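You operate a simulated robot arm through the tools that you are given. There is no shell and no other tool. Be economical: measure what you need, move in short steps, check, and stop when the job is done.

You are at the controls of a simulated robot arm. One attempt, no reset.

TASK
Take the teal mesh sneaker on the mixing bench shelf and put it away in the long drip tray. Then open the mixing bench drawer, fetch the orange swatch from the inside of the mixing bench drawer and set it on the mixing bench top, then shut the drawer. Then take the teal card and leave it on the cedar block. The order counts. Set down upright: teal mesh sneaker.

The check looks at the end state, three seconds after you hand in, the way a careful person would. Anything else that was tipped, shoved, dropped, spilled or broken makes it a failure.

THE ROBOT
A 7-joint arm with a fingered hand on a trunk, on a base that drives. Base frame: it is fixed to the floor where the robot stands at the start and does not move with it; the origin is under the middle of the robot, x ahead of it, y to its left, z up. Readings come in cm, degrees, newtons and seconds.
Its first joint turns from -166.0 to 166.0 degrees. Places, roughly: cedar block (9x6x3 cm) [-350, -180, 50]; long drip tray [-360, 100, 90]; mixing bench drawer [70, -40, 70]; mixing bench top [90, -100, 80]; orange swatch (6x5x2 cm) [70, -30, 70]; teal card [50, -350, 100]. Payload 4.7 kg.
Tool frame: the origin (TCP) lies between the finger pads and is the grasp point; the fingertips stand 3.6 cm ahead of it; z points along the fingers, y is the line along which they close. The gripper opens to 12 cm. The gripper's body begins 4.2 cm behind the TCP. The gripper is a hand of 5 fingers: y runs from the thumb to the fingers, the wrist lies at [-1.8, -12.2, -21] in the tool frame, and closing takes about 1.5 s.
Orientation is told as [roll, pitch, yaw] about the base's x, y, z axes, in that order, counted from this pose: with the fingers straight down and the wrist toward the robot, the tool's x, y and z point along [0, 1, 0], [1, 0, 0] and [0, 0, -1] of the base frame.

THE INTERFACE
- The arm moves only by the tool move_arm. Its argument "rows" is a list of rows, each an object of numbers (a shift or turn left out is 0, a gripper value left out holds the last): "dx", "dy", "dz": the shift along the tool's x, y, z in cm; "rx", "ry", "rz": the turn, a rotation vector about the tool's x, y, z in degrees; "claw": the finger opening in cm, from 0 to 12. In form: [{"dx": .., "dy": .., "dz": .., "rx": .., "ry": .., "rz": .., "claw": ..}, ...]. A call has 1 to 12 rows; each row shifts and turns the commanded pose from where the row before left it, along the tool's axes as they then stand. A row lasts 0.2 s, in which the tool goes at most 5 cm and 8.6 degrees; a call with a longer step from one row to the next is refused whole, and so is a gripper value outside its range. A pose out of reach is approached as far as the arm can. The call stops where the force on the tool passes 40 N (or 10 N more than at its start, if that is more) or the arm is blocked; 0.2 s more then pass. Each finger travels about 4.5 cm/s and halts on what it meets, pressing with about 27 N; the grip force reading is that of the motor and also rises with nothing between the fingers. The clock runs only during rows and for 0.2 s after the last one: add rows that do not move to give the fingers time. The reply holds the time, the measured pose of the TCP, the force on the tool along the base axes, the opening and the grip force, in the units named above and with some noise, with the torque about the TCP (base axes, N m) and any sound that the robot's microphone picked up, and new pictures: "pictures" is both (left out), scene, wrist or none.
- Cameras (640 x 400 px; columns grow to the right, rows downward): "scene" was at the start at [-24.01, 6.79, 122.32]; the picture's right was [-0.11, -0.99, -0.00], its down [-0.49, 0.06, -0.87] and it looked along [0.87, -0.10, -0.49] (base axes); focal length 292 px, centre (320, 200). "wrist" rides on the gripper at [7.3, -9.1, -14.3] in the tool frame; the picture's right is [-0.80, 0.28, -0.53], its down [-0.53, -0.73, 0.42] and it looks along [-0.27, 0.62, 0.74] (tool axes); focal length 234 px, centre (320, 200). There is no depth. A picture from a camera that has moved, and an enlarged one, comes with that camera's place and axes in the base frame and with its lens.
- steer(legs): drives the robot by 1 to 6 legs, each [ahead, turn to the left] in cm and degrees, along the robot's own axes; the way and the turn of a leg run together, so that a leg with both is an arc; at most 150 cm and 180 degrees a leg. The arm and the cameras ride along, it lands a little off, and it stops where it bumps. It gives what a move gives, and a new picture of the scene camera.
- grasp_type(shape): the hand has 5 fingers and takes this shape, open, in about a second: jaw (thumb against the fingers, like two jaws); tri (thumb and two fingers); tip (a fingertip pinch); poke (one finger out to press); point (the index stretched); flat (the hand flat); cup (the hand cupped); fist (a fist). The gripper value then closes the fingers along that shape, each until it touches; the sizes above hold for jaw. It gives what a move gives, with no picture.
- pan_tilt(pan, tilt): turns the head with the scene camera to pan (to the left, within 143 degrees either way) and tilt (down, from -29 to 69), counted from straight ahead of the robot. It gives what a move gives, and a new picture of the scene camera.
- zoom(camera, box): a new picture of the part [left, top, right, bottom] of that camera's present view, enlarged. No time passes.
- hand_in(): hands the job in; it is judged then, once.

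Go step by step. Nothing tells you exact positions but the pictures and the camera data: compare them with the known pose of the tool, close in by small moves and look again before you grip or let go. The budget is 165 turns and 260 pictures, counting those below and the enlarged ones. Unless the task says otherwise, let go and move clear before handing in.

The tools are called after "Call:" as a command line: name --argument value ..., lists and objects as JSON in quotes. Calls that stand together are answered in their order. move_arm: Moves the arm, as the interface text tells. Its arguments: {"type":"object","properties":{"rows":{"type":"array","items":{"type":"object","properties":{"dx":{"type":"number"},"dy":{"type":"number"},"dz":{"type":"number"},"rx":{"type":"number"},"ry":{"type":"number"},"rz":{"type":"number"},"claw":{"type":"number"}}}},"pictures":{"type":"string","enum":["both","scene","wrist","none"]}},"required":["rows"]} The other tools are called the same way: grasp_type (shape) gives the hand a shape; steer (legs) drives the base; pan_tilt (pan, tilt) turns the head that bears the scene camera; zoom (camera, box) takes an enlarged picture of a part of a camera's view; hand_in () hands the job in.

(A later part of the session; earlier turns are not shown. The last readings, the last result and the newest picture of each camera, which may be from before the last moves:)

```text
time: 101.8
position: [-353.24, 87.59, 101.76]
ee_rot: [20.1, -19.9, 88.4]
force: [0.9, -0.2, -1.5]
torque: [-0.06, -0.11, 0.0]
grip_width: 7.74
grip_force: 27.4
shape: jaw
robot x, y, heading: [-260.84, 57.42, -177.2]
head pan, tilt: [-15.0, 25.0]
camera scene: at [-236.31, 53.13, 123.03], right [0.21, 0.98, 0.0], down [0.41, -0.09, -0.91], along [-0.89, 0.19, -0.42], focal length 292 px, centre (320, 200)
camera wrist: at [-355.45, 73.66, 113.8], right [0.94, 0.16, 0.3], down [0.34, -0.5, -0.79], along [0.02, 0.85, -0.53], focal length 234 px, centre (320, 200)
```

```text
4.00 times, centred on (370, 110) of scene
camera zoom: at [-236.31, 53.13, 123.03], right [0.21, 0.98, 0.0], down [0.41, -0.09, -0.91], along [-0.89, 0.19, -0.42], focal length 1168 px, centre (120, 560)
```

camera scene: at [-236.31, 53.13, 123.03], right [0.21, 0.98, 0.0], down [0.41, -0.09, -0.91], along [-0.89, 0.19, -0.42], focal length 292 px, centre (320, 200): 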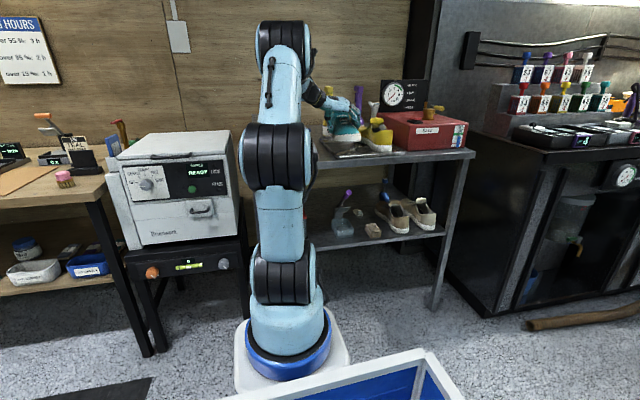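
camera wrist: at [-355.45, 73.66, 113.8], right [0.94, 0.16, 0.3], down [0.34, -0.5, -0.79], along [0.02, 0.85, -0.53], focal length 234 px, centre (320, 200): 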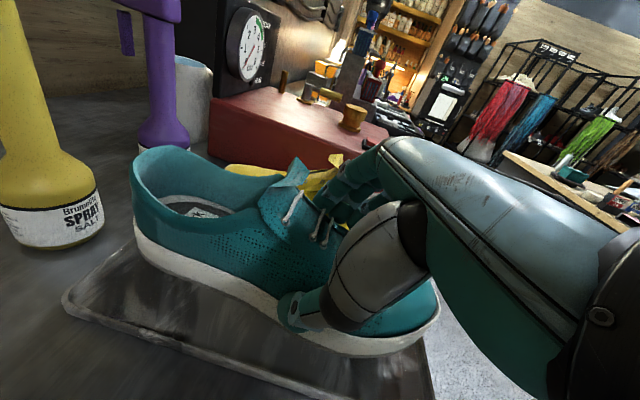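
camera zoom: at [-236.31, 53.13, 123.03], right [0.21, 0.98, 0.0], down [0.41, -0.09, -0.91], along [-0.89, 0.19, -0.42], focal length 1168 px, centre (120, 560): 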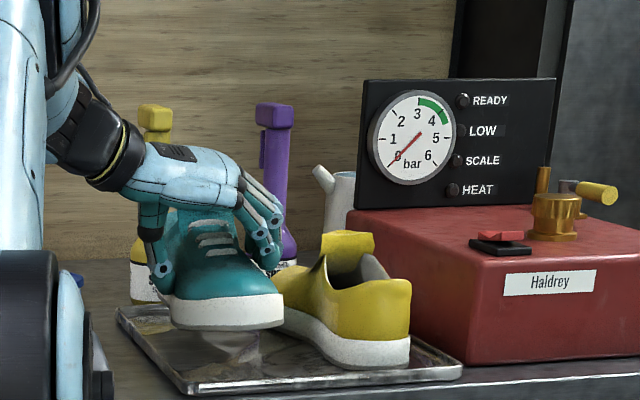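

Call:
move_arm --rows '[{"dx": -0.32, "dy": -0.34, "dz": 0.88}, {"dx": -0.32, "dy": -0.34, "dz": 0.88}, {"dx": -0.16, "dy": -0.17, "dz": 0.44}, {}]' --pictures "none"

Call:
move_arm --rows '[{"dx": -0.16, "dy": -0.17, "dz": 0.44}, {}]' --pictures "wrist"

Call:
zoom --camera "scene" --box '[290, 60, 450, 160]'

```text
time: 102.8
position: [-353.16, 87.42, 99.12]
ee_rot: [20.0, -19.8, 88.4]
force: [0.7, 0.1, -2.8]
torque: [-0.04, -0.08, 0.01]
grip_width: 7.75
grip_force: 26.8
shape: jaw
robot x, y, heading: [-260.59, 57.76, -177.1]
head pan, tilt: [-15.0, 25.0]
```

```text
time: 103.4
position: [-353.02, 87.54, 98.69]
ee_rot: [20.1, -19.7, 88.4]
force: [0.2, 0.2, -3.0]
torque: [-0.09, -0.04, 0.03]
grip_width: 7.7
grip_force: 27.2
shape: jaw
robot x, y, heading: [-260.51, 57.41, -177.2]
head pan, tilt: [-15.0, 25.0]
camera wrist: at [-355.36, 73.6, 110.73], right [0.94, 0.16, 0.3], down [0.34, -0.5, -0.79], along [0.02, 0.85, -0.53], focal length 234 px, centre (320, 200)
```

wrist: 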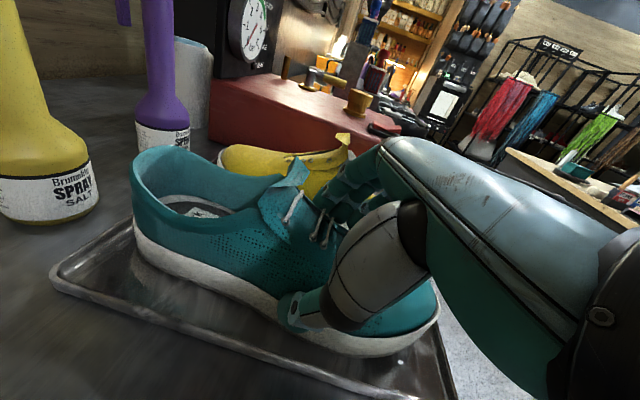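

```text
4.00 times, centred on (370, 110) of scene
camera zoom: at [-236.33, 53.14, 123.03], right [0.21, 0.98, 0.0], down [0.41, -0.09, -0.91], along [-0.89, 0.19, -0.42], focal length 1168 px, centre (120, 560)
```

zoom: 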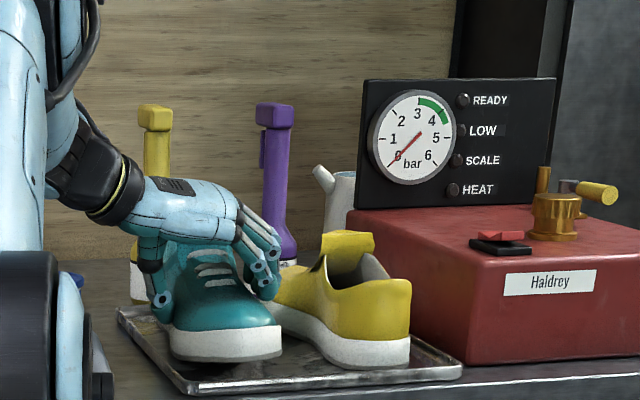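

Call:
move_arm --rows '[{"dx": 0.09, "dy": -0.75, "dz": -0.26}, {"dx": -0.13, "dy": -0.14, "dz": 0.35}, {}]' --pictures "none"

Call:
move_arm --rows '[{"dx": -0.13, "dy": -0.14, "dz": 0.35}, {}]' --pictures "none"

Call:
move_arm --rows '[{"dx": -0.13, "dy": -0.14, "dz": 0.35}, {}]' --pictures "none"

```text
time: 104.2
position: [-353.13, 86.57, 98.4]
ee_rot: [20.0, -19.9, 88.5]
force: [0.7, -0.8, -2.2]
torque: [-0.1, 0.05, 0.02]
grip_width: 7.72
grip_force: 27.0
shape: jaw
robot x, y, heading: [-260.29, 57.77, -177.0]
head pan, tilt: [-15.0, 25.0]
```

```text
time: 104.8
position: [-352.92, 86.66, 98.2]
ee_rot: [20.2, -19.8, 88.3]
force: [1.1, 1.0, 10.3]
torque: [-0.46, 0.03, 0.21]
grip_width: 7.69
grip_force: 26.9
shape: jaw
robot x, y, heading: [-260.5, 58.02, -177.1]
head pan, tilt: [-15.0, 25.0]
```

```text
time: 105.4
position: [-353.18, 86.59, 97.88]
ee_rot: [20.3, -19.8, 88.3]
force: [7.4, -2.5, 24.4]
torque: [-1.0, -0.03, 0.28]
grip_width: 7.76
grip_force: 26.8
shape: jaw
robot x, y, heading: [-260.67, 57.62, -177.0]
head pan, tilt: [-15.0, 25.0]
```

Contact at z≈98.1 as expected. I'll ease up slightly, check and open.

Call:
move_arm --rows '[{"dx": 0.08, "dy": 0.09, "dz": -0.22}, {}]' --pictures "wrist"

Call:
zoom --camera "scene" --box '[290, 60, 450, 160]'

```text
time: 106.0
position: [-353.11, 86.6, 97.97]
ee_rot: [20.2, -19.8, 88.3]
force: [5.0, -2.8, 19.7]
torque: [-0.89, 0.01, 0.22]
grip_width: 7.72
grip_force: 27.0
shape: jaw
robot x, y, heading: [-260.6, 57.46, -177.0]
head pan, tilt: [-15.0, 25.0]
camera wrist: at [-355.33, 72.73, 109.93], right [0.94, 0.16, 0.3], down [0.34, -0.5, -0.79], along [0.02, 0.85, -0.53], focal length 234 px, centre (320, 200)
```

wrist: 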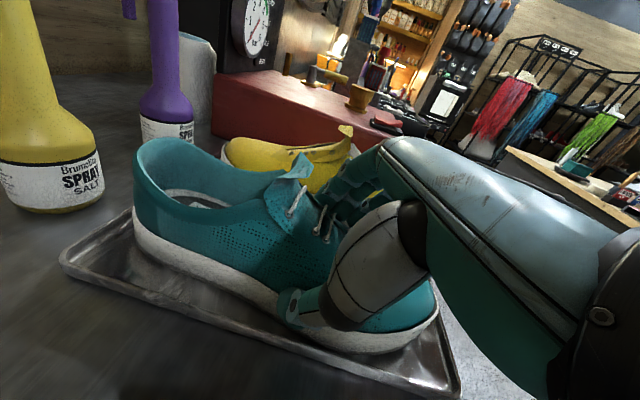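

```text
4.00 times, centred on (370, 110) of scene
camera zoom: at [-236.23, 53.11, 123.01], right [0.21, 0.98, 0.0], down [0.41, -0.09, -0.91], along [-0.89, 0.19, -0.42], focal length 1168 px, centre (120, 560)
```

zoom: 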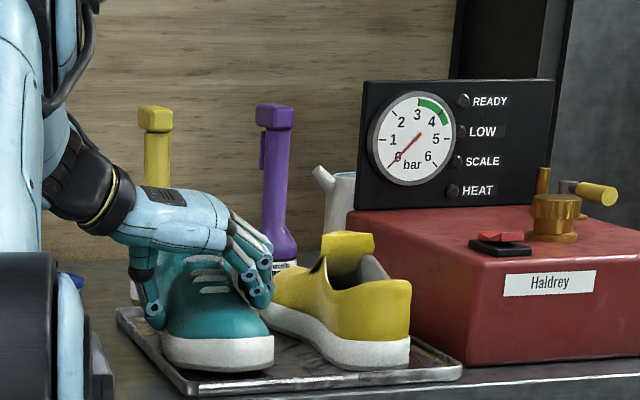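

Shoe sits in the tray. Opening modestly, then lifting.

Call:
move_arm --rows '[{"claw": 9.2}, {}, {}, {}]' --pictures "wrist"

Call:
zoom --camera "scene" --box '[290, 60, 450, 160]'

```text
time: 107.0
position: [-353.04, 86.67, 97.81]
ee_rot: [20.0, -19.7, 88.4]
force: [0.4, 0.1, -0.2]
torque: [0.03, 0.01, 0.04]
grip_width: 9.2
grip_force: 0.2
shape: jaw
robot x, y, heading: [-260.35, 57.78, -177.1]
head pan, tilt: [-15.0, 25.0]
camera wrist: at [-355.41, 72.76, 109.78], right [0.94, 0.16, 0.3], down [0.34, -0.5, -0.79], along [0.02, 0.85, -0.53], focal length 234 px, centre (320, 200)
```

wrist: 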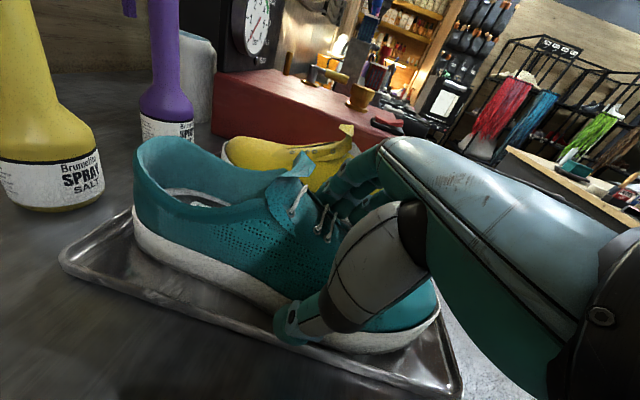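

```text
4.00 times, centred on (370, 110) of scene
camera zoom: at [-236.32, 53.14, 123.03], right [0.21, 0.98, 0.0], down [0.41, -0.09, -0.91], along [-0.89, 0.19, -0.42], focal length 1168 px, centre (120, 560)
```

zoom: 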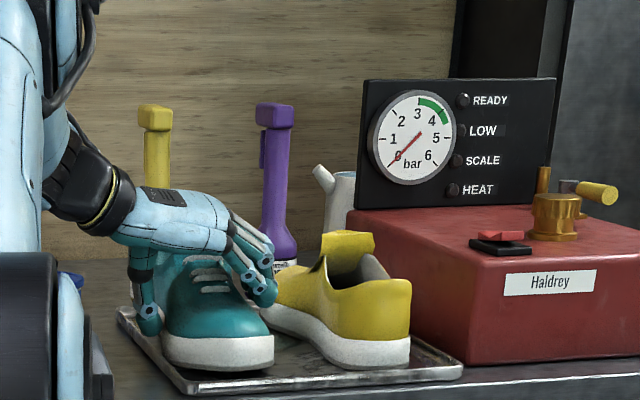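

Call:
move_arm --rows '[{"dx": 0.32, "dy": 0.34, "dz": -0.88, "claw": 10}, {"dx": 0.32, "dy": 0.34, "dz": -0.88}, {"dx": 0.64, "dy": 0.68, "dz": -1.77}, {"dx": 1.28, "dy": 1.36, "dz": -3.5, "claw": 11.5}, {"dx": 1.28, "dy": 1.36, "dz": -3.5}, {"dx": 1.28, "dy": 1.36, "dz": -3.5}]' --pictures "wrist"

Call:
zoom --camera "scene" --box '[290, 60, 450, 160]'

```text
time: 108.4
position: [-352.88, 86.77, 113.61]
ee_rot: [19.9, -19.7, 88.5]
force: [-0.9, 0.9, -0.5]
torque: [0.0, -0.01, -0.02]
grip_width: 11.48
grip_force: 0.0
shape: jaw
robot x, y, heading: [-260.69, 57.95, -177.4]
head pan, tilt: [-15.0, 25.0]
camera wrist: at [-355.29, 72.82, 125.53], right [0.94, 0.16, 0.3], down [0.34, -0.5, -0.79], along [0.02, 0.85, -0.53], focal length 234 px, centre (320, 200)
```

wrist: 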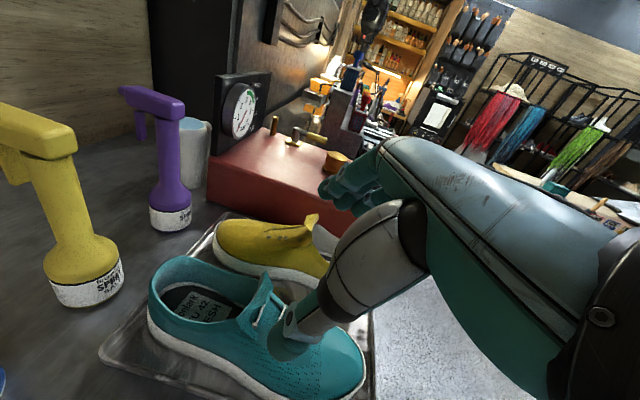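

```text
4.00 times, centred on (370, 110) of scene
camera zoom: at [-236.34, 53.14, 123.03], right [0.21, 0.98, 0.0], down [0.41, -0.09, -0.91], along [-0.89, 0.19, -0.42], focal length 1168 px, centre (120, 560)
```

zoom: 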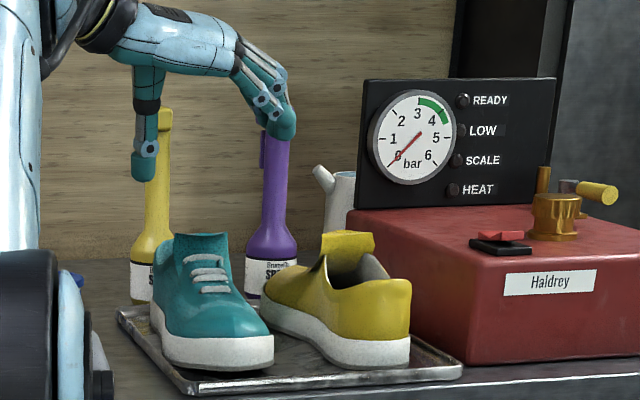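

The mesh sneaker stands in the tray. Now retract and re-square the hand for the trip back.

Call:
move_arm --rows '[{"dx": -3.4, "dy": 0.6, "dz": -2.6}, {"dx": -3.9, "dy": 0.1, "dz": -1.4}, {"dx": -3.9, "dy": 0.1, "dz": -1.4}, {"dx": -3.9, "dy": 0.1, "dz": -1.4}, {"dx": -3.9, "dy": 0.1, "dz": -1.4}, {"dx": -3.9, "dy": 0.1, "dz": -1.4}, {"ry": -6.7}, {"ry": -6.7}, {"ry": -6.6}, {"rx": 6.6}, {"rx": 6.6}, {"rx": 6.6}]' --pictures "none"

Call:
move_arm --rows '[{"rz": -7.9}, {"rz": -7.9}, {"rz": -7.9}, {"rz": -7.9}, {"rz": -7.9}, {"rz": -7.9}, {"rz": -7.9}, {"rz": -7.9}, {"rz": -7.9}, {"rz": -7.9}, {"rz": -7.9}, {"rz": -7.9}]' --pictures "scene"

```text
time: 111.0
position: [-328.22, 86.5, 115.17]
ee_rot: [0.0, 0.0, 88.5]
force: [1.1, -0.6, 0.8]
torque: [-0.01, 0.03, 0.0]
grip_width: 11.47
grip_force: 0.1
shape: jaw
robot x, y, heading: [-260.44, 57.76, -177.4]
head pan, tilt: [-15.0, 25.0]
```

```text
time: 113.6
position: [-328.29, 86.67, 115.11]
ee_rot: [0.0, -0.1, -176.6]
force: [-0.1, 0.4, 0.1]
torque: [0.04, -0.02, -0.06]
grip_width: 11.47
grip_force: 0.1
shape: jaw
robot x, y, heading: [-260.71, 57.74, -177.0]
head pan, tilt: [-15.0, 25.0]
camera scene: at [-236.31, 53.13, 123.03], right [0.21, 0.98, 0.0], down [0.41, -0.09, -0.91], along [-0.89, 0.19, -0.42], focal length 292 px, centre (320, 200)
```

scene: 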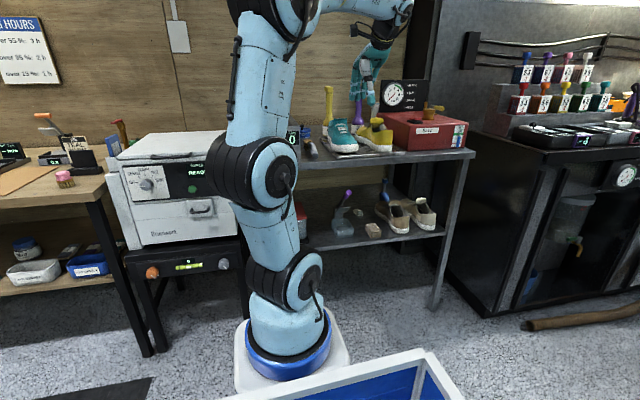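

Now drive back toward the mixing bench drawer.

Call:
steer --legs '[[0, 154], [130, 0]]'

Call:
pan_tilt --pan 0 --tilt 22

```text
time: 126.6
position: [-85.58, -40.45, 114.99]
ee_rot: [0.0, 0.0, -19.3]
force: [-0.6, 0.2, 0.1]
torque: [0.01, 0.0, 0.0]
grip_width: 11.5
grip_force: 0.1
shape: jaw
robot x, y, heading: [-136.69, 12.25, -19.6]
head pan, tilt: [-15.0, 25.0]
camera scene: at [-157.8, 25.38, 123.03], right [-0.57, -0.82, 0.0], down [-0.35, 0.24, -0.91], along [0.75, -0.51, -0.42], focal length 292 px, centre (320, 200)
```

scene: 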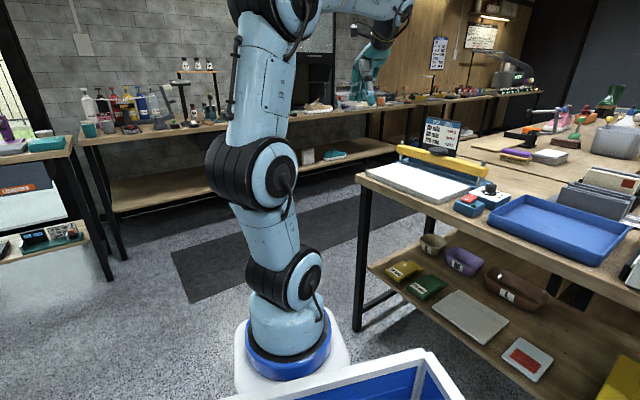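

```text
time: 127.4
position: [-85.52, -40.34, 115.07]
ee_rot: [0.0, 0.0, -19.2]
force: [0.8, -0.2, 0.2]
torque: [0.01, -0.02, -0.04]
grip_width: 11.48
grip_force: 0.0
shape: jaw
robot x, y, heading: [-136.85, 11.75, -19.8]
head pan, tilt: [0.0, 22.0]
camera scene: at [-156.65, 27.49, 123.51], right [-0.34, -0.94, 0.0], down [-0.35, 0.13, -0.93], along [0.87, -0.31, -0.37], focal length 292 px, centre (320, 200)
```

scene: 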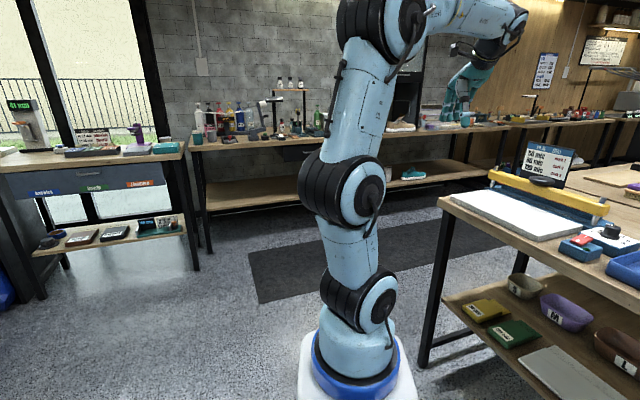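

Call:
steer --legs '[[0, 16], [100, 0], [0, -40]]'

Call:
pan_tilt --pan 10 --tilt 30

```text
time: 135.4
position: [-10.43, -62.7, 115.05]
ee_rot: [0.0, -0.1, -43.1]
force: [-0.5, -0.1, -0.2]
torque: [0.0, 0.0, 0.03]
grip_width: 11.47
grip_force: 0.1
shape: jaw
robot x, y, heading: [-36.3, 6.38, -43.6]
head pan, tilt: [0.0, 22.0]
camera scene: at [-47.93, 28.12, 123.51], right [-0.69, -0.72, 0.0], down [-0.27, 0.26, -0.93], along [0.67, -0.64, -0.37], focal length 292 px, centre (320, 200)
```

scene: 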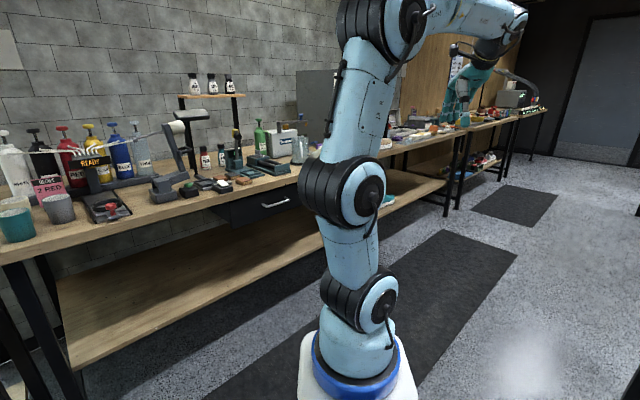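

```text
time: 136.1
position: [-10.46, -62.7, 115.15]
ee_rot: [0.0, 0.0, -43.2]
force: [0.4, -0.2, 0.1]
torque: [-0.03, 0.01, 0.03]
grip_width: 11.47
grip_force: 0.1
shape: jaw
robot x, y, heading: [-36.19, 6.36, -43.7]
head pan, tilt: [10.0, 30.0]
camera scene: at [-47.12, 29.51, 122.23], right [-0.55, -0.83, 0.0], down [-0.42, 0.28, -0.87], along [0.72, -0.48, -0.5], focal length 292 px, centre (320, 200)
```

scene: 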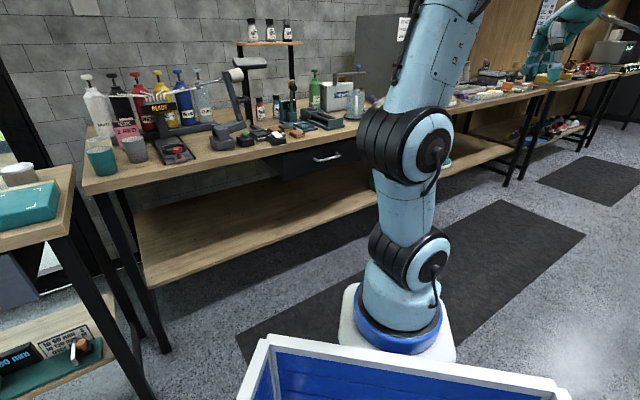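

Call:
zoom --camera "scene" --box '[220, 95, 380, 195]'

```text
4.00 times, centred on (300, 145) of scene
camera zoom: at [-47.12, 29.51, 122.23], right [-0.55, -0.83, 0.0], down [-0.42, 0.28, -0.87], along [0.72, -0.48, -0.5], focal length 1168 px, centre (400, 420)
```

zoom: 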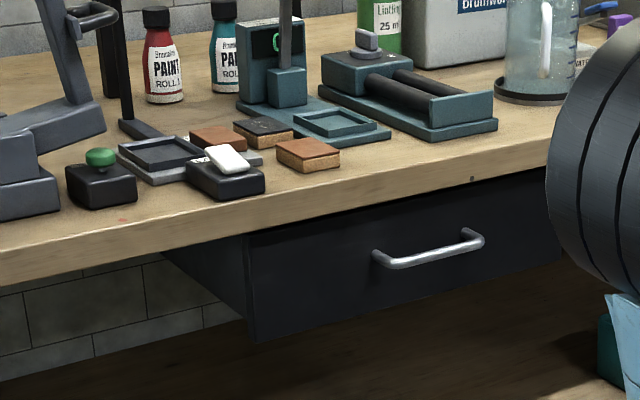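

Handle bar runs y −39…−53.5 at z≈70, x≈59. I'll bring the hand square in front, then pitch it forward to pinch the bar.

Call:
move_arm --rows '[{"rz": -7.2}, {"rz": -7.2}, {"rz": -7.2}, {"rz": -7.2}, {"rz": -7.2}, {"rz": -7.2}, {"dx": 1.67, "dy": 4.05}, {"dx": 1.67, "dy": 4.05}, {"dx": 1.67, "dy": 4.05}, {"dx": 1.67, "dy": 4.05}, {"dx": 1.67, "dy": 4.05}, {"dx": 1.67, "dy": 4.05}]' --pictures "none"

Call:
move_arm --rows '[{"dx": 1.67, "dy": 3}, {"dx": 1.67, "dy": 3}, {"rx": -8}, {"rx": -8}, {"rx": -8}, {"rx": -8}, {"rx": -8}, {"rx": -8}, {"rx": -8}, {"rx": -8}, {"rx": -8}, {"rx": -8}]' --pictures "both"

```text
time: 138.7
position: [13.87, -53.02, 115.08]
ee_rot: [0.1, -0.1, 0.1]
force: [-0.5, -1.0, 0.2]
torque: [-0.01, 0.0, 0.02]
grip_width: 11.48
grip_force: 0.0
shape: jaw
robot x, y, heading: [-36.6, 5.88, -43.6]
head pan, tilt: [10.0, 30.0]
```

```text
time: 141.3
position: [19.78, -49.23, 115.27]
ee_rot: [-0.2, -80.3, 0.3]
force: [-0.8, 0.1, 1.1]
torque: [-0.04, -0.02, 0.01]
grip_width: 11.5
grip_force: 0.1
shape: jaw
robot x, y, heading: [-36.33, 6.3, -43.5]
head pan, tilt: [10.0, 30.0]
camera scene: at [-47.12, 29.53, 122.23], right [-0.55, -0.83, 0.0], down [-0.42, 0.28, -0.87], along [0.72, -0.48, -0.5], focal length 292 px, centre (320, 200)
camera wrist: at [4.1, -42.06, 108.76], right [-0.47, -0.8, 0.37], down [0.29, -0.53, -0.79], along [0.83, -0.27, 0.49], focal length 234 px, centre (320, 200)
```

scene: 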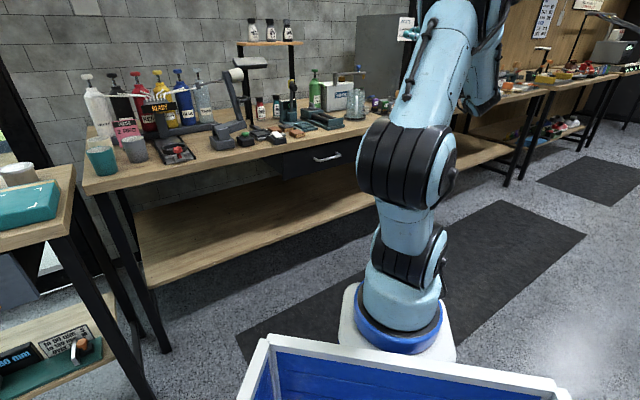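
wrist: 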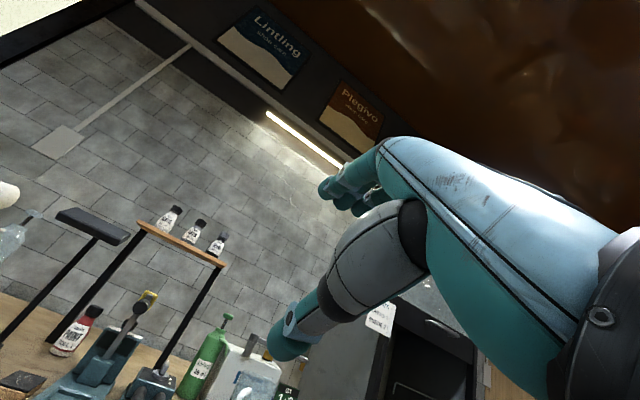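

Call:
move_arm --rows '[{"dx": 0.4, "dy": -4.4, "dz": 0.77}, {"dx": 0.4, "dy": -4.4, "dz": 0.77}, {"dx": 0.4, "dy": -4.4, "dz": 0.77}, {"dx": 0.4, "dy": -4.4, "dz": 0.77}, {"dx": 0.4, "dy": -4.4, "dz": 0.77}, {"dx": 0.4, "dy": -4.4, "dz": 0.77}, {"dx": 0.4, "dy": -4.4, "dz": 0.77}, {"dx": 0.4, "dy": -4.4, "dz": 0.77}, {"dx": 0.4, "dy": -4.4, "dz": 0.77}]' --pictures "both"

```text
time: 143.3
position: [19.59, -45.41, 75.08]
ee_rot: [-0.4, -80.1, 0.6]
force: [-0.2, -0.4, 0.2]
torque: [0.03, -0.04, 0.04]
grip_width: 11.48
grip_force: 0.0
shape: jaw
robot x, y, heading: [-36.23, 6.0, -43.7]
head pan, tilt: [10.0, 30.0]
camera scene: at [-47.12, 29.52, 122.23], right [-0.55, -0.83, 0.0], down [-0.42, 0.28, -0.87], along [0.72, -0.48, -0.5], focal length 292 px, centre (320, 200)
camera wrist: at [3.89, -38.18, 68.66], right [-0.47, -0.8, 0.37], down [0.29, -0.53, -0.79], along [0.83, -0.27, 0.48], focal length 234 px, centre (320, 200)
```

scene: 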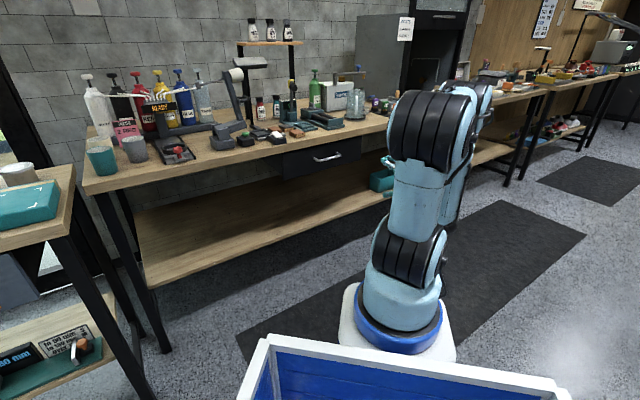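
wrist: 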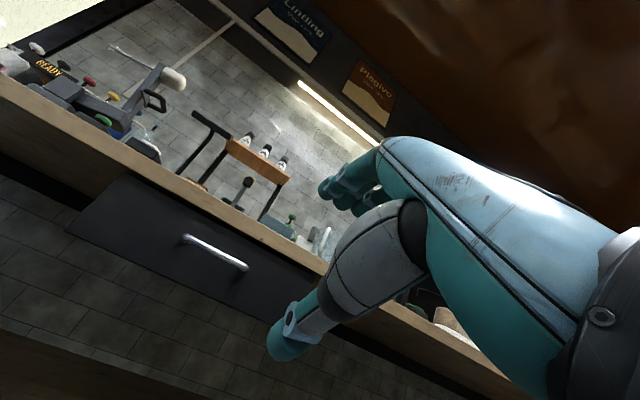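

Triangulated: the handle bar is at x≈50.5, y −34…−45, z≈74.5. Approach to 10 cm short of it.

Call:
move_arm --rows '[{"dx": 1.2, "dy": 0.68, "dz": 3.92}, {"dx": 1.2, "dy": 0.68, "dz": 3.92}, {"dx": 1.2, "dy": 0.68, "dz": 3.92}, {"dx": 1.2, "dy": 0.68, "dz": 3.92}, {"dx": 1.2, "dy": 0.68, "dz": 3.92}]' --pictures "both"

Call:
zoom --camera "scene" --box '[270, 110, 430, 210]'

```text
time: 144.5
position: [39.67, -39.78, 74.99]
ee_rot: [0.2, -80.1, -0.2]
force: [-0.2, -0.4, -0.5]
torque: [0.02, 0.02, -0.01]
grip_width: 11.49
grip_force: 0.0
shape: jaw
robot x, y, heading: [-36.22, 6.11, -43.7]
head pan, tilt: [10.0, 30.0]
camera scene: at [-47.11, 29.53, 122.23], right [-0.55, -0.83, 0.0], down [-0.42, 0.28, -0.87], along [0.72, -0.48, -0.5], focal length 292 px, centre (320, 200)
camera wrist: at [24.02, -32.47, 68.58], right [-0.47, -0.8, 0.37], down [0.29, -0.53, -0.8], along [0.83, -0.27, 0.48], focal length 234 px, centre (320, 200)
```

scene: 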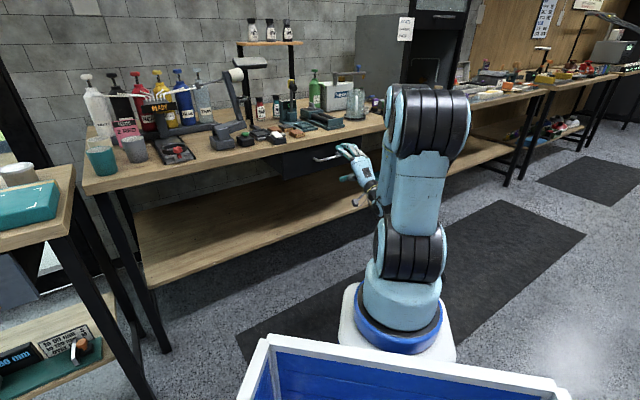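
wrist: 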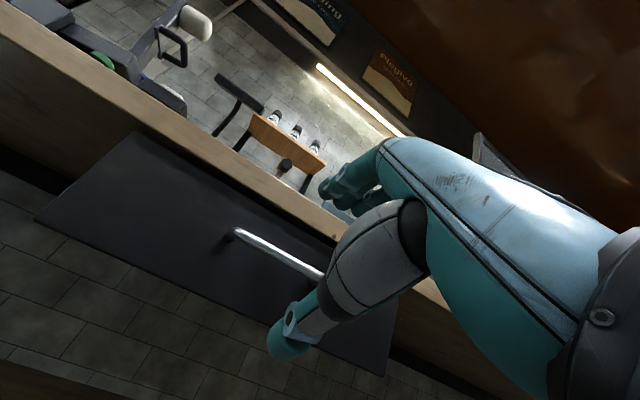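

```text
4.00 times, centred on (350, 160) of scene
camera zoom: at [-47.11, 29.53, 122.23], right [-0.55, -0.83, 0.0], down [-0.42, 0.28, -0.87], along [0.72, -0.48, -0.5], focal length 1168 px, centre (200, 360)
```

zoom: 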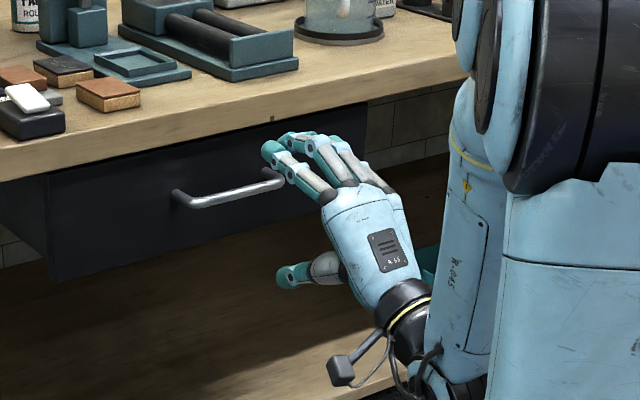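

Call:
move_arm --rows '[{"claw": 5}, {}, {}, {}, {}, {"dy": 0.5, "dz": 2.94}, {"dy": 0.5, "dz": 2.94}, {"dy": 0.34, "dz": 1.96}]' --pictures "wrist"

Call:
zoom --camera "scene" --box '[270, 110, 430, 210]'

```text
time: 146.3
position: [47.81, -39.67, 74.83]
ee_rot: [0.2, -80.0, -0.1]
force: [-0.1, 0.5, -0.1]
torque: [0.01, 0.02, 0.04]
grip_width: 5.07
grip_force: 0.1
shape: jaw
robot x, y, heading: [-36.22, 5.92, -43.7]
head pan, tilt: [10.0, 30.0]
camera wrist: at [32.06, -32.41, 68.48], right [-0.47, -0.8, 0.37], down [0.29, -0.53, -0.8], along [0.83, -0.27, 0.48], focal length 234 px, centre (320, 200)
```

wrist: 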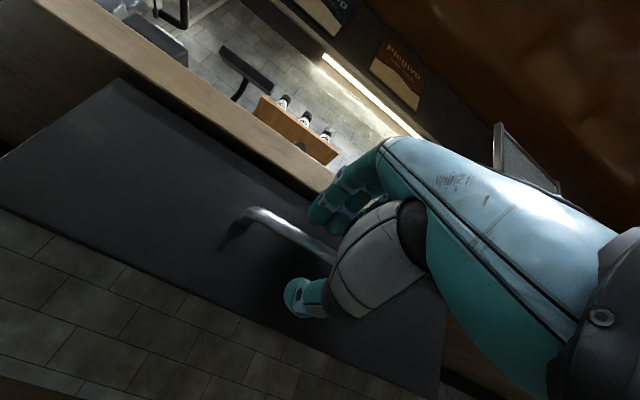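

```text
4.00 times, centred on (350, 160) of scene
camera zoom: at [-47.11, 29.53, 122.23], right [-0.55, -0.83, 0.0], down [-0.42, 0.28, -0.87], along [0.72, -0.48, -0.5], focal length 1168 px, centre (200, 360)
```

zoom: 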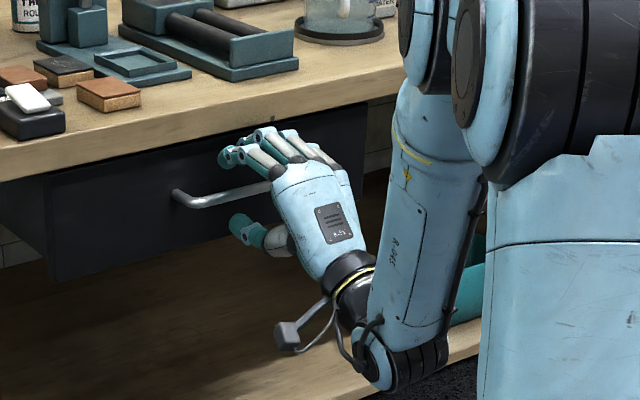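

The bar is between thumb and fingers. Advance 2 cm and close.

Call:
move_arm --rows '[{"dy": 0.26, "dz": 1.5}, {"claw": 0}, {}, {}, {}, {}, {}]' --pictures "wrist"

```text
time: 147.8
position: [48.93, -39.45, 73.59]
ee_rot: [2.7, -78.8, -2.6]
force: [-0.9, -2.4, -19.4]
torque: [-0.13, 0.09, 0.02]
grip_width: 0.45
grip_force: 26.9
shape: jaw
robot x, y, heading: [-36.45, 6.13, -43.1]
head pan, tilt: [10.0, 30.0]
stopped in row 7: the force on the tool passed its limit at 42 N (the readings are from after the stop); the commanded pose is now the measured one
camera wrist: at [33.11, -32.15, 67.65], right [-0.46, -0.81, 0.37], down [0.27, -0.52, -0.81], along [0.84, -0.27, 0.46], focal length 234 px, centre (320, 200)
```

wrist: 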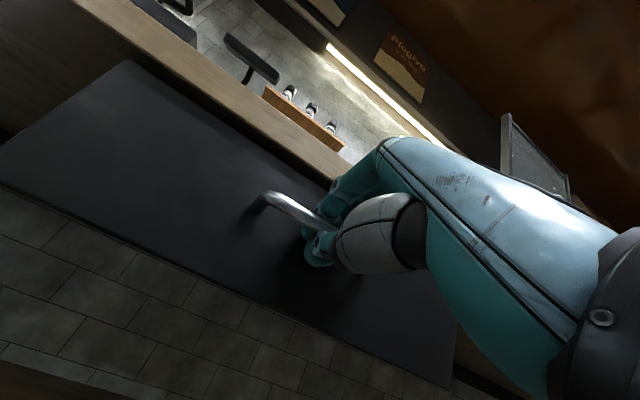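

Call:
move_arm --rows '[{"dy": -0.3, "dz": -1.5}, {"dy": -0.4, "dz": -1.96}, {"dy": -0.4, "dz": -1.96}]' --pictures "wrist"

Call:
zoom --camera "scene" --box '[270, 110, 430, 210]'

```text
time: 148.6
position: [43.65, -39.6, 73.88]
ee_rot: [2.2, -79.1, -2.1]
force: [-0.4, -1.8, -30.7]
torque: [-0.05, 0.18, 0.05]
grip_width: 0.42
grip_force: 27.1
shape: jaw
robot x, y, heading: [-36.24, 6.32, -43.5]
head pan, tilt: [10.0, 30.0]
camera wrist: at [27.71, -32.22, 67.76], right [-0.46, -0.81, 0.37], down [0.28, -0.53, -0.8], along [0.84, -0.27, 0.47], focal length 234 px, centre (320, 200)
```

wrist: 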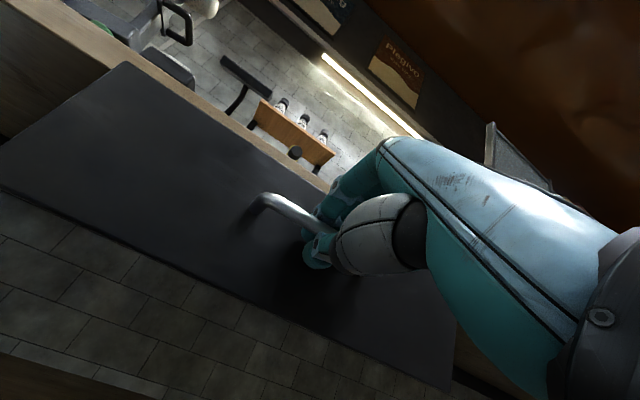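

```text
4.00 times, centred on (350, 160) of scene
camera zoom: at [-47.03, 29.44, 122.25], right [-0.55, -0.83, 0.0], down [-0.42, 0.28, -0.87], along [0.72, -0.48, -0.5], focal length 1168 px, centre (200, 360)
```

zoom: 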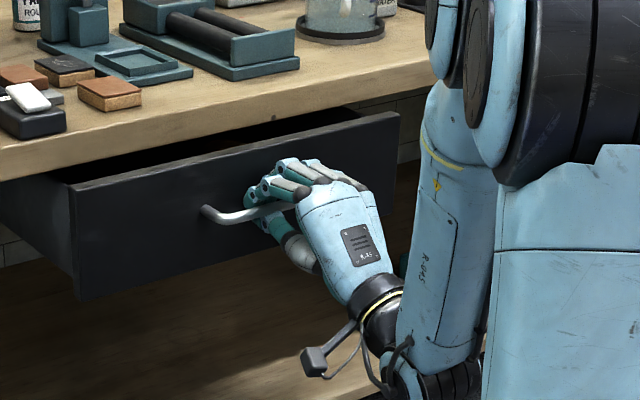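

The drawer is opening. Keep pulling, with a small downward correction.

Call:
move_arm --rows '[{"dy": -1.0, "dz": -2.0}, {"dy": -0.9, "dz": -2.9}, {"dy": -0.57, "dz": -2.94}, {"dy": -0.57, "dz": -2.94}, {"dy": -0.57, "dz": -2.94}]' --pictures "scene"

```text
time: 149.8
position: [29.28, -39.54, 73.1]
ee_rot: [1.5, -79.3, -1.3]
force: [0.7, 0.8, -0.9]
torque: [-0.09, 0.03, 0.04]
grip_width: 0.53
grip_force: 27.1
shape: jaw
robot x, y, heading: [-35.97, 6.41, -43.5]
head pan, tilt: [10.0, 30.0]
camera scene: at [-47.11, 29.49, 122.23], right [-0.55, -0.83, 0.0], down [-0.42, 0.28, -0.87], along [0.72, -0.48, -0.5], focal length 292 px, centre (320, 200)
```

scene: 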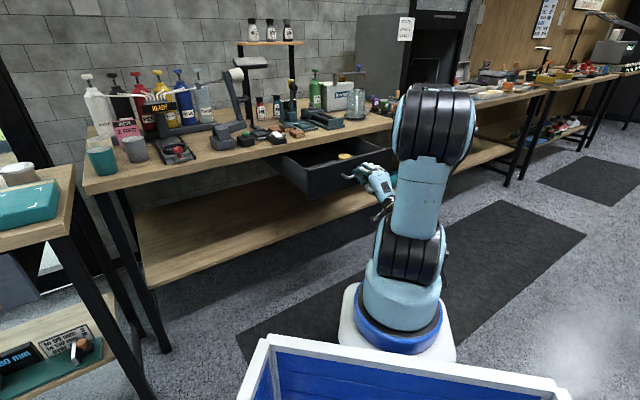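

Call:
move_arm --rows '[{"dy": -0.57, "dz": -2.94}, {"dy": -0.57, "dz": -2.94}, {"dy": -0.3, "dz": -1.5}]' --pictures "none"

Call:
zoom --camera "scene" --box '[250, 110, 410, 210]'

```text
time: 150.6
position: [21.9, -39.5, 72.98]
ee_rot: [1.6, -79.3, -1.5]
force: [1.1, -0.3, 0.7]
torque: [-0.12, 0.02, 0.0]
grip_width: 0.53
grip_force: 27.2
shape: jaw
robot x, y, heading: [-36.49, 5.79, -43.4]
head pan, tilt: [10.0, 30.0]
```

```text
4.00 times, centred on (330, 160) of scene
camera zoom: at [-47.13, 29.49, 122.23], right [-0.55, -0.83, 0.0], down [-0.42, 0.28, -0.87], along [0.72, -0.48, -0.5], focal length 1168 px, centre (280, 360)
```

zoom: 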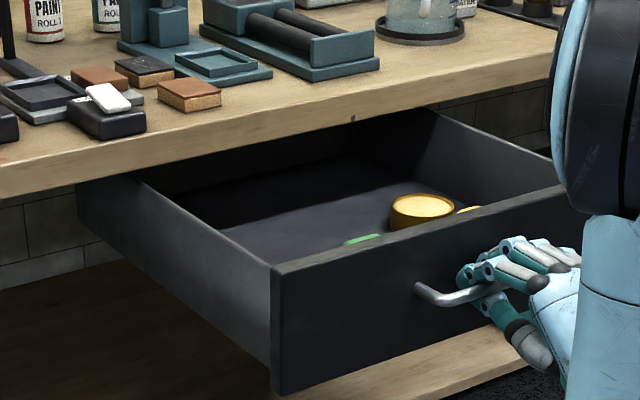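

The drawer is open about 27 cm. Release the handle and raise to look inside.

Call:
move_arm --rows '[{"claw": 6}, {}, {}, {}, {"dy": -0.5, "dz": -2.94}, {"dy": -0.5, "dz": -2.94}, {"dy": 3, "dz": -3.5}, {"dy": 4.4, "dz": -0.77}, {"dy": 4.4, "dz": -0.77}, {"dy": 4.4, "dz": -0.77}, {"dy": 4.4, "dz": -0.77}, {"dy": 4.4, "dz": -0.77}]' --pictures "scene"

```text
time: 153.2
position: [13.11, -39.56, 99.1]
ee_rot: [2.3, -79.3, -2.3]
force: [0.9, 0.5, -1.0]
torque: [0.02, 0.01, 0.03]
grip_width: 6.0
grip_force: 0.1
shape: jaw
robot x, y, heading: [-36.15, 6.56, -43.5]
head pan, tilt: [10.0, 30.0]
camera scene: at [-47.12, 29.49, 122.23], right [-0.55, -0.83, 0.0], down [-0.42, 0.28, -0.87], along [0.72, -0.48, -0.5], focal length 292 px, centre (320, 200)
```

scene: 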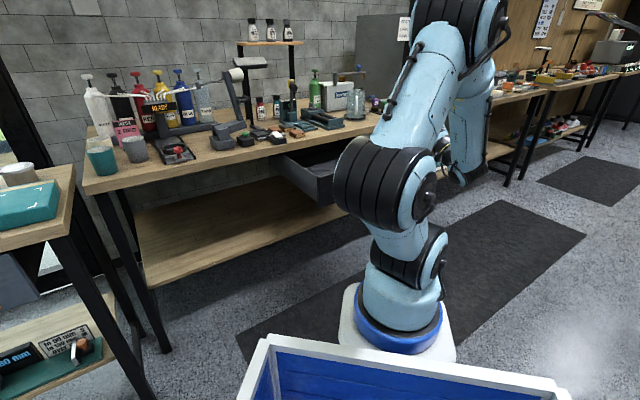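

Call:
move_arm --rows '[{"dy": 4, "dz": -0.7}, {"rx": 8}, {"rx": 8}, {"rx": 8}, {"rx": 8}, {"rx": 8}, {"rx": 8}, {"rx": 8}, {"rx": 8}, {"rx": 8}, {"rx": 7.3}]' --pictures "both"

```text
time: 155.6
position: [13.55, -39.79, 103.2]
ee_rot: [0.2, 0.1, 0.1]
force: [0.0, 0.7, -0.6]
torque: [-0.02, 0.01, 0.02]
grip_width: 5.98
grip_force: 0.1
shape: jaw
robot x, y, heading: [-36.2, 6.6, -43.3]
head pan, tilt: [10.0, 30.0]
camera scene: at [-47.13, 29.5, 122.23], right [-0.55, -0.83, 0.0], down [-0.42, 0.28, -0.87], along [0.72, -0.48, -0.5], focal length 292 px, centre (320, 200)
camera wrist: at [4.22, -32.54, 117.68], right [0.28, -0.81, 0.52], down [-0.73, -0.53, -0.43], along [0.62, -0.26, -0.74], focal length 234 px, centre (320, 200)
```

scene: 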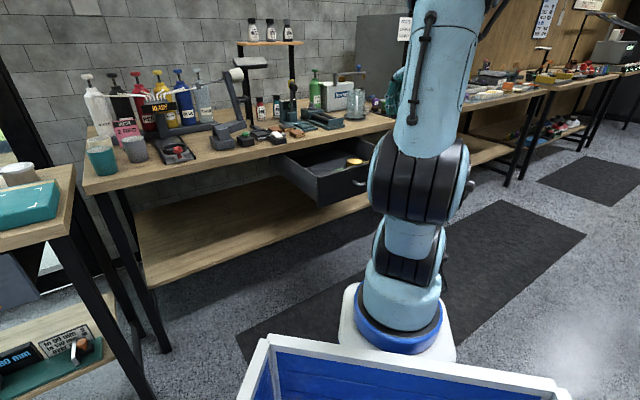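
wrist: 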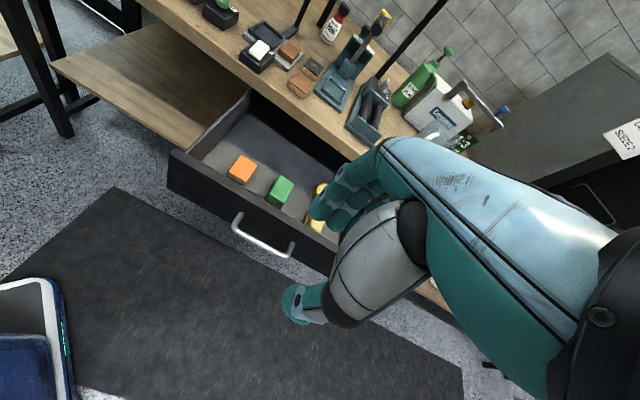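

Call:
zoom --camera "wrist" --box '[160, 80, 352, 200]'

```text
3.33 times, centred on (256, 140) of wrist
camera zoom: at [4.22, -32.54, 117.68], right [0.28, -0.81, 0.52], down [-0.73, -0.53, -0.43], along [0.62, -0.26, -0.74], focal length 781 px, centre (533, 400)
```

zoom: 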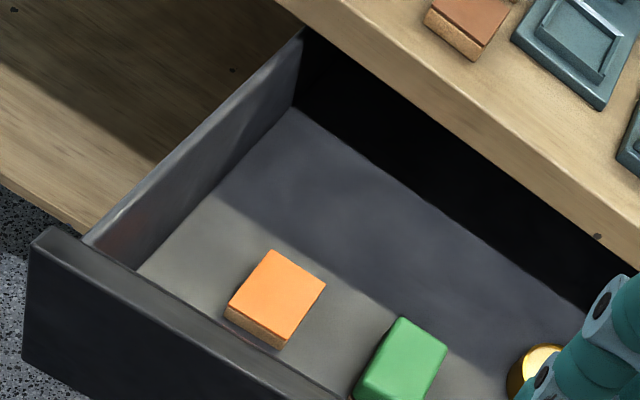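

The orange swatch is at roughly (38.6, −28.3), long side along x, with a green block 4 cm to its right. I'll move above it with the hand square and opened to 8.5.

Call:
move_arm --rows '[{"dx": 1.64, "dy": 3.3, "dz": 1.86, "claw": 8.5}, {"dx": 1.64, "dy": 3.3, "dz": 1.86}, {"dx": 1.64, "dy": 3.3, "dz": 1.86}, {"dx": 1.64, "dy": 3.3, "dz": 1.86}, {"dx": 1.64, "dy": 3.3, "dz": 1.86}, {"dx": 1.64, "dy": 3.3, "dz": 1.86}, {"dx": 1.64, "dy": 3.3, "dz": 1.86}]' --pictures "both"

Call:
zoom --camera "scene" --box '[250, 90, 410, 190]'

```text
time: 157.2
position: [36.59, -28.24, 90.05]
ee_rot: [0.3, 0.0, 0.0]
force: [-1.0, 0.0, 1.2]
torque: [0.0, 0.0, -0.02]
grip_width: 8.46
grip_force: 0.2
shape: jaw
robot x, y, heading: [-36.35, 6.12, -43.5]
head pan, tilt: [10.0, 30.0]
camera scene: at [-47.14, 29.51, 122.23], right [-0.55, -0.83, 0.0], down [-0.42, 0.28, -0.87], along [0.72, -0.48, -0.5], focal length 292 px, centre (320, 200)
camera wrist: at [27.31, -20.97, 104.64], right [0.28, -0.81, 0.52], down [-0.73, -0.53, -0.43], along [0.62, -0.26, -0.74], focal length 234 px, centre (320, 200)
```

scene: 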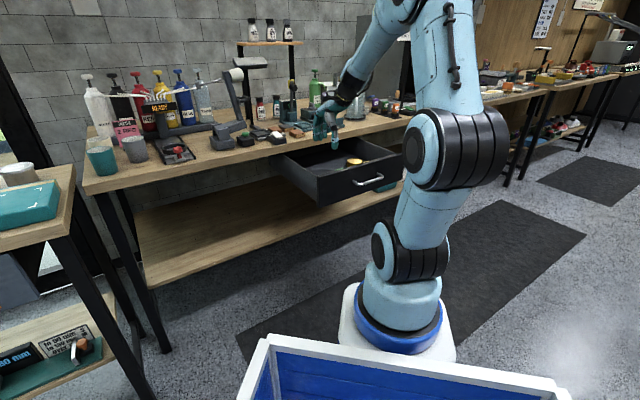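
wrist: 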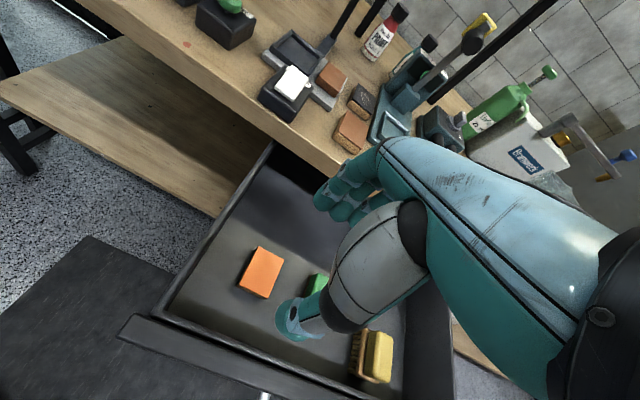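

```text
4.00 times, centred on (330, 140) of scene
camera zoom: at [-47.14, 29.51, 122.23], right [-0.55, -0.83, 0.0], down [-0.42, 0.28, -0.87], along [0.72, -0.48, -0.5], focal length 1168 px, centre (280, 440)
```

zoom: 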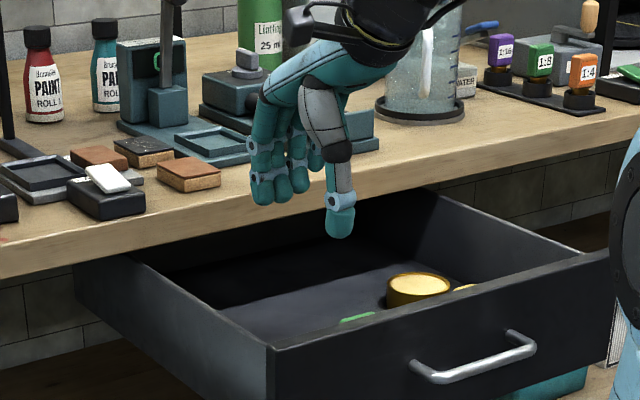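

Call:
move_arm --rows '[{"dy": 0.4, "dz": 3.5}, {"dy": 0.4, "dz": 3.5}, {"dy": 0.4, "dz": 3.5}, {"dy": 0.4, "dz": 3.5}]' --pictures "wrist"

Call:
zoom --camera "scene" --box '[250, 90, 410, 190]'

```text
time: 158.2
position: [38.07, -27.9, 76.04]
ee_rot: [0.3, -0.1, 0.2]
force: [0.5, -0.5, -0.3]
torque: [0.0, -0.01, -0.01]
grip_width: 8.48
grip_force: 0.1
shape: jaw
robot x, y, heading: [-36.03, 5.97, -43.4]
head pan, tilt: [10.0, 30.0]
camera wrist: at [28.98, -20.66, 90.51], right [0.28, -0.81, 0.52], down [-0.73, -0.53, -0.43], along [0.62, -0.26, -0.74], focal length 234 px, centre (320, 200)
```

wrist: 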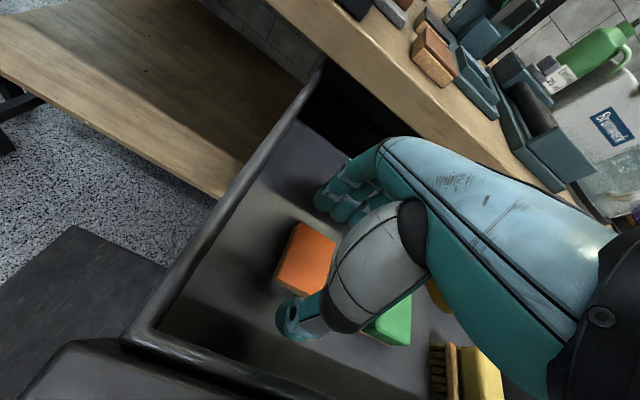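

```text
4.00 times, centred on (330, 140) of scene
camera zoom: at [-47.13, 29.51, 122.23], right [-0.55, -0.83, 0.0], down [-0.42, 0.28, -0.87], along [0.72, -0.48, -0.5], focal length 1168 px, centre (280, 440)
```

zoom: 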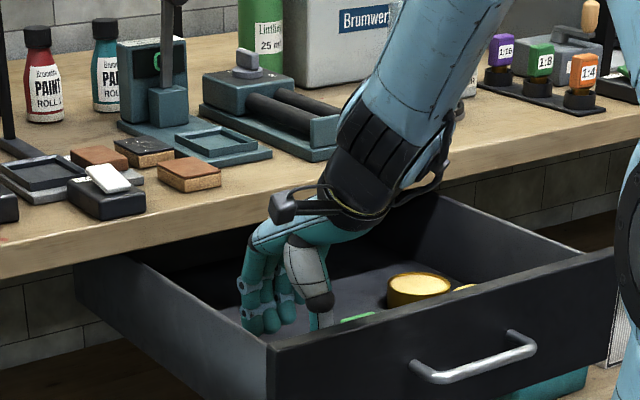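

Call:
move_arm --rows '[{"dz": 1}, {"dz": 0.9}, {"claw": 3}, {}, {}, {}, {}, {"claw": 2}, {}, {}]' --pictures "wrist"

```text
time: 160.4
position: [38.13, -27.87, 74.2]
ee_rot: [0.3, -0.1, 0.0]
force: [0.9, -0.8, 18.5]
torque: [-0.18, -0.04, 0.05]
grip_width: 5.28
grip_force: 26.6
shape: jaw
robot x, y, heading: [-36.29, 6.29, -43.5]
head pan, tilt: [10.0, 30.0]
camera wrist: at [28.85, -20.72, 88.71], right [0.28, -0.81, 0.52], down [-0.73, -0.53, -0.43], along [0.62, -0.26, -0.74], focal length 234 px, centre (320, 200)
```

wrist: 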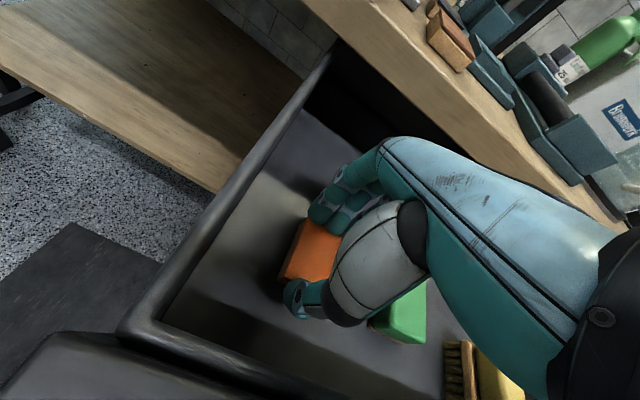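

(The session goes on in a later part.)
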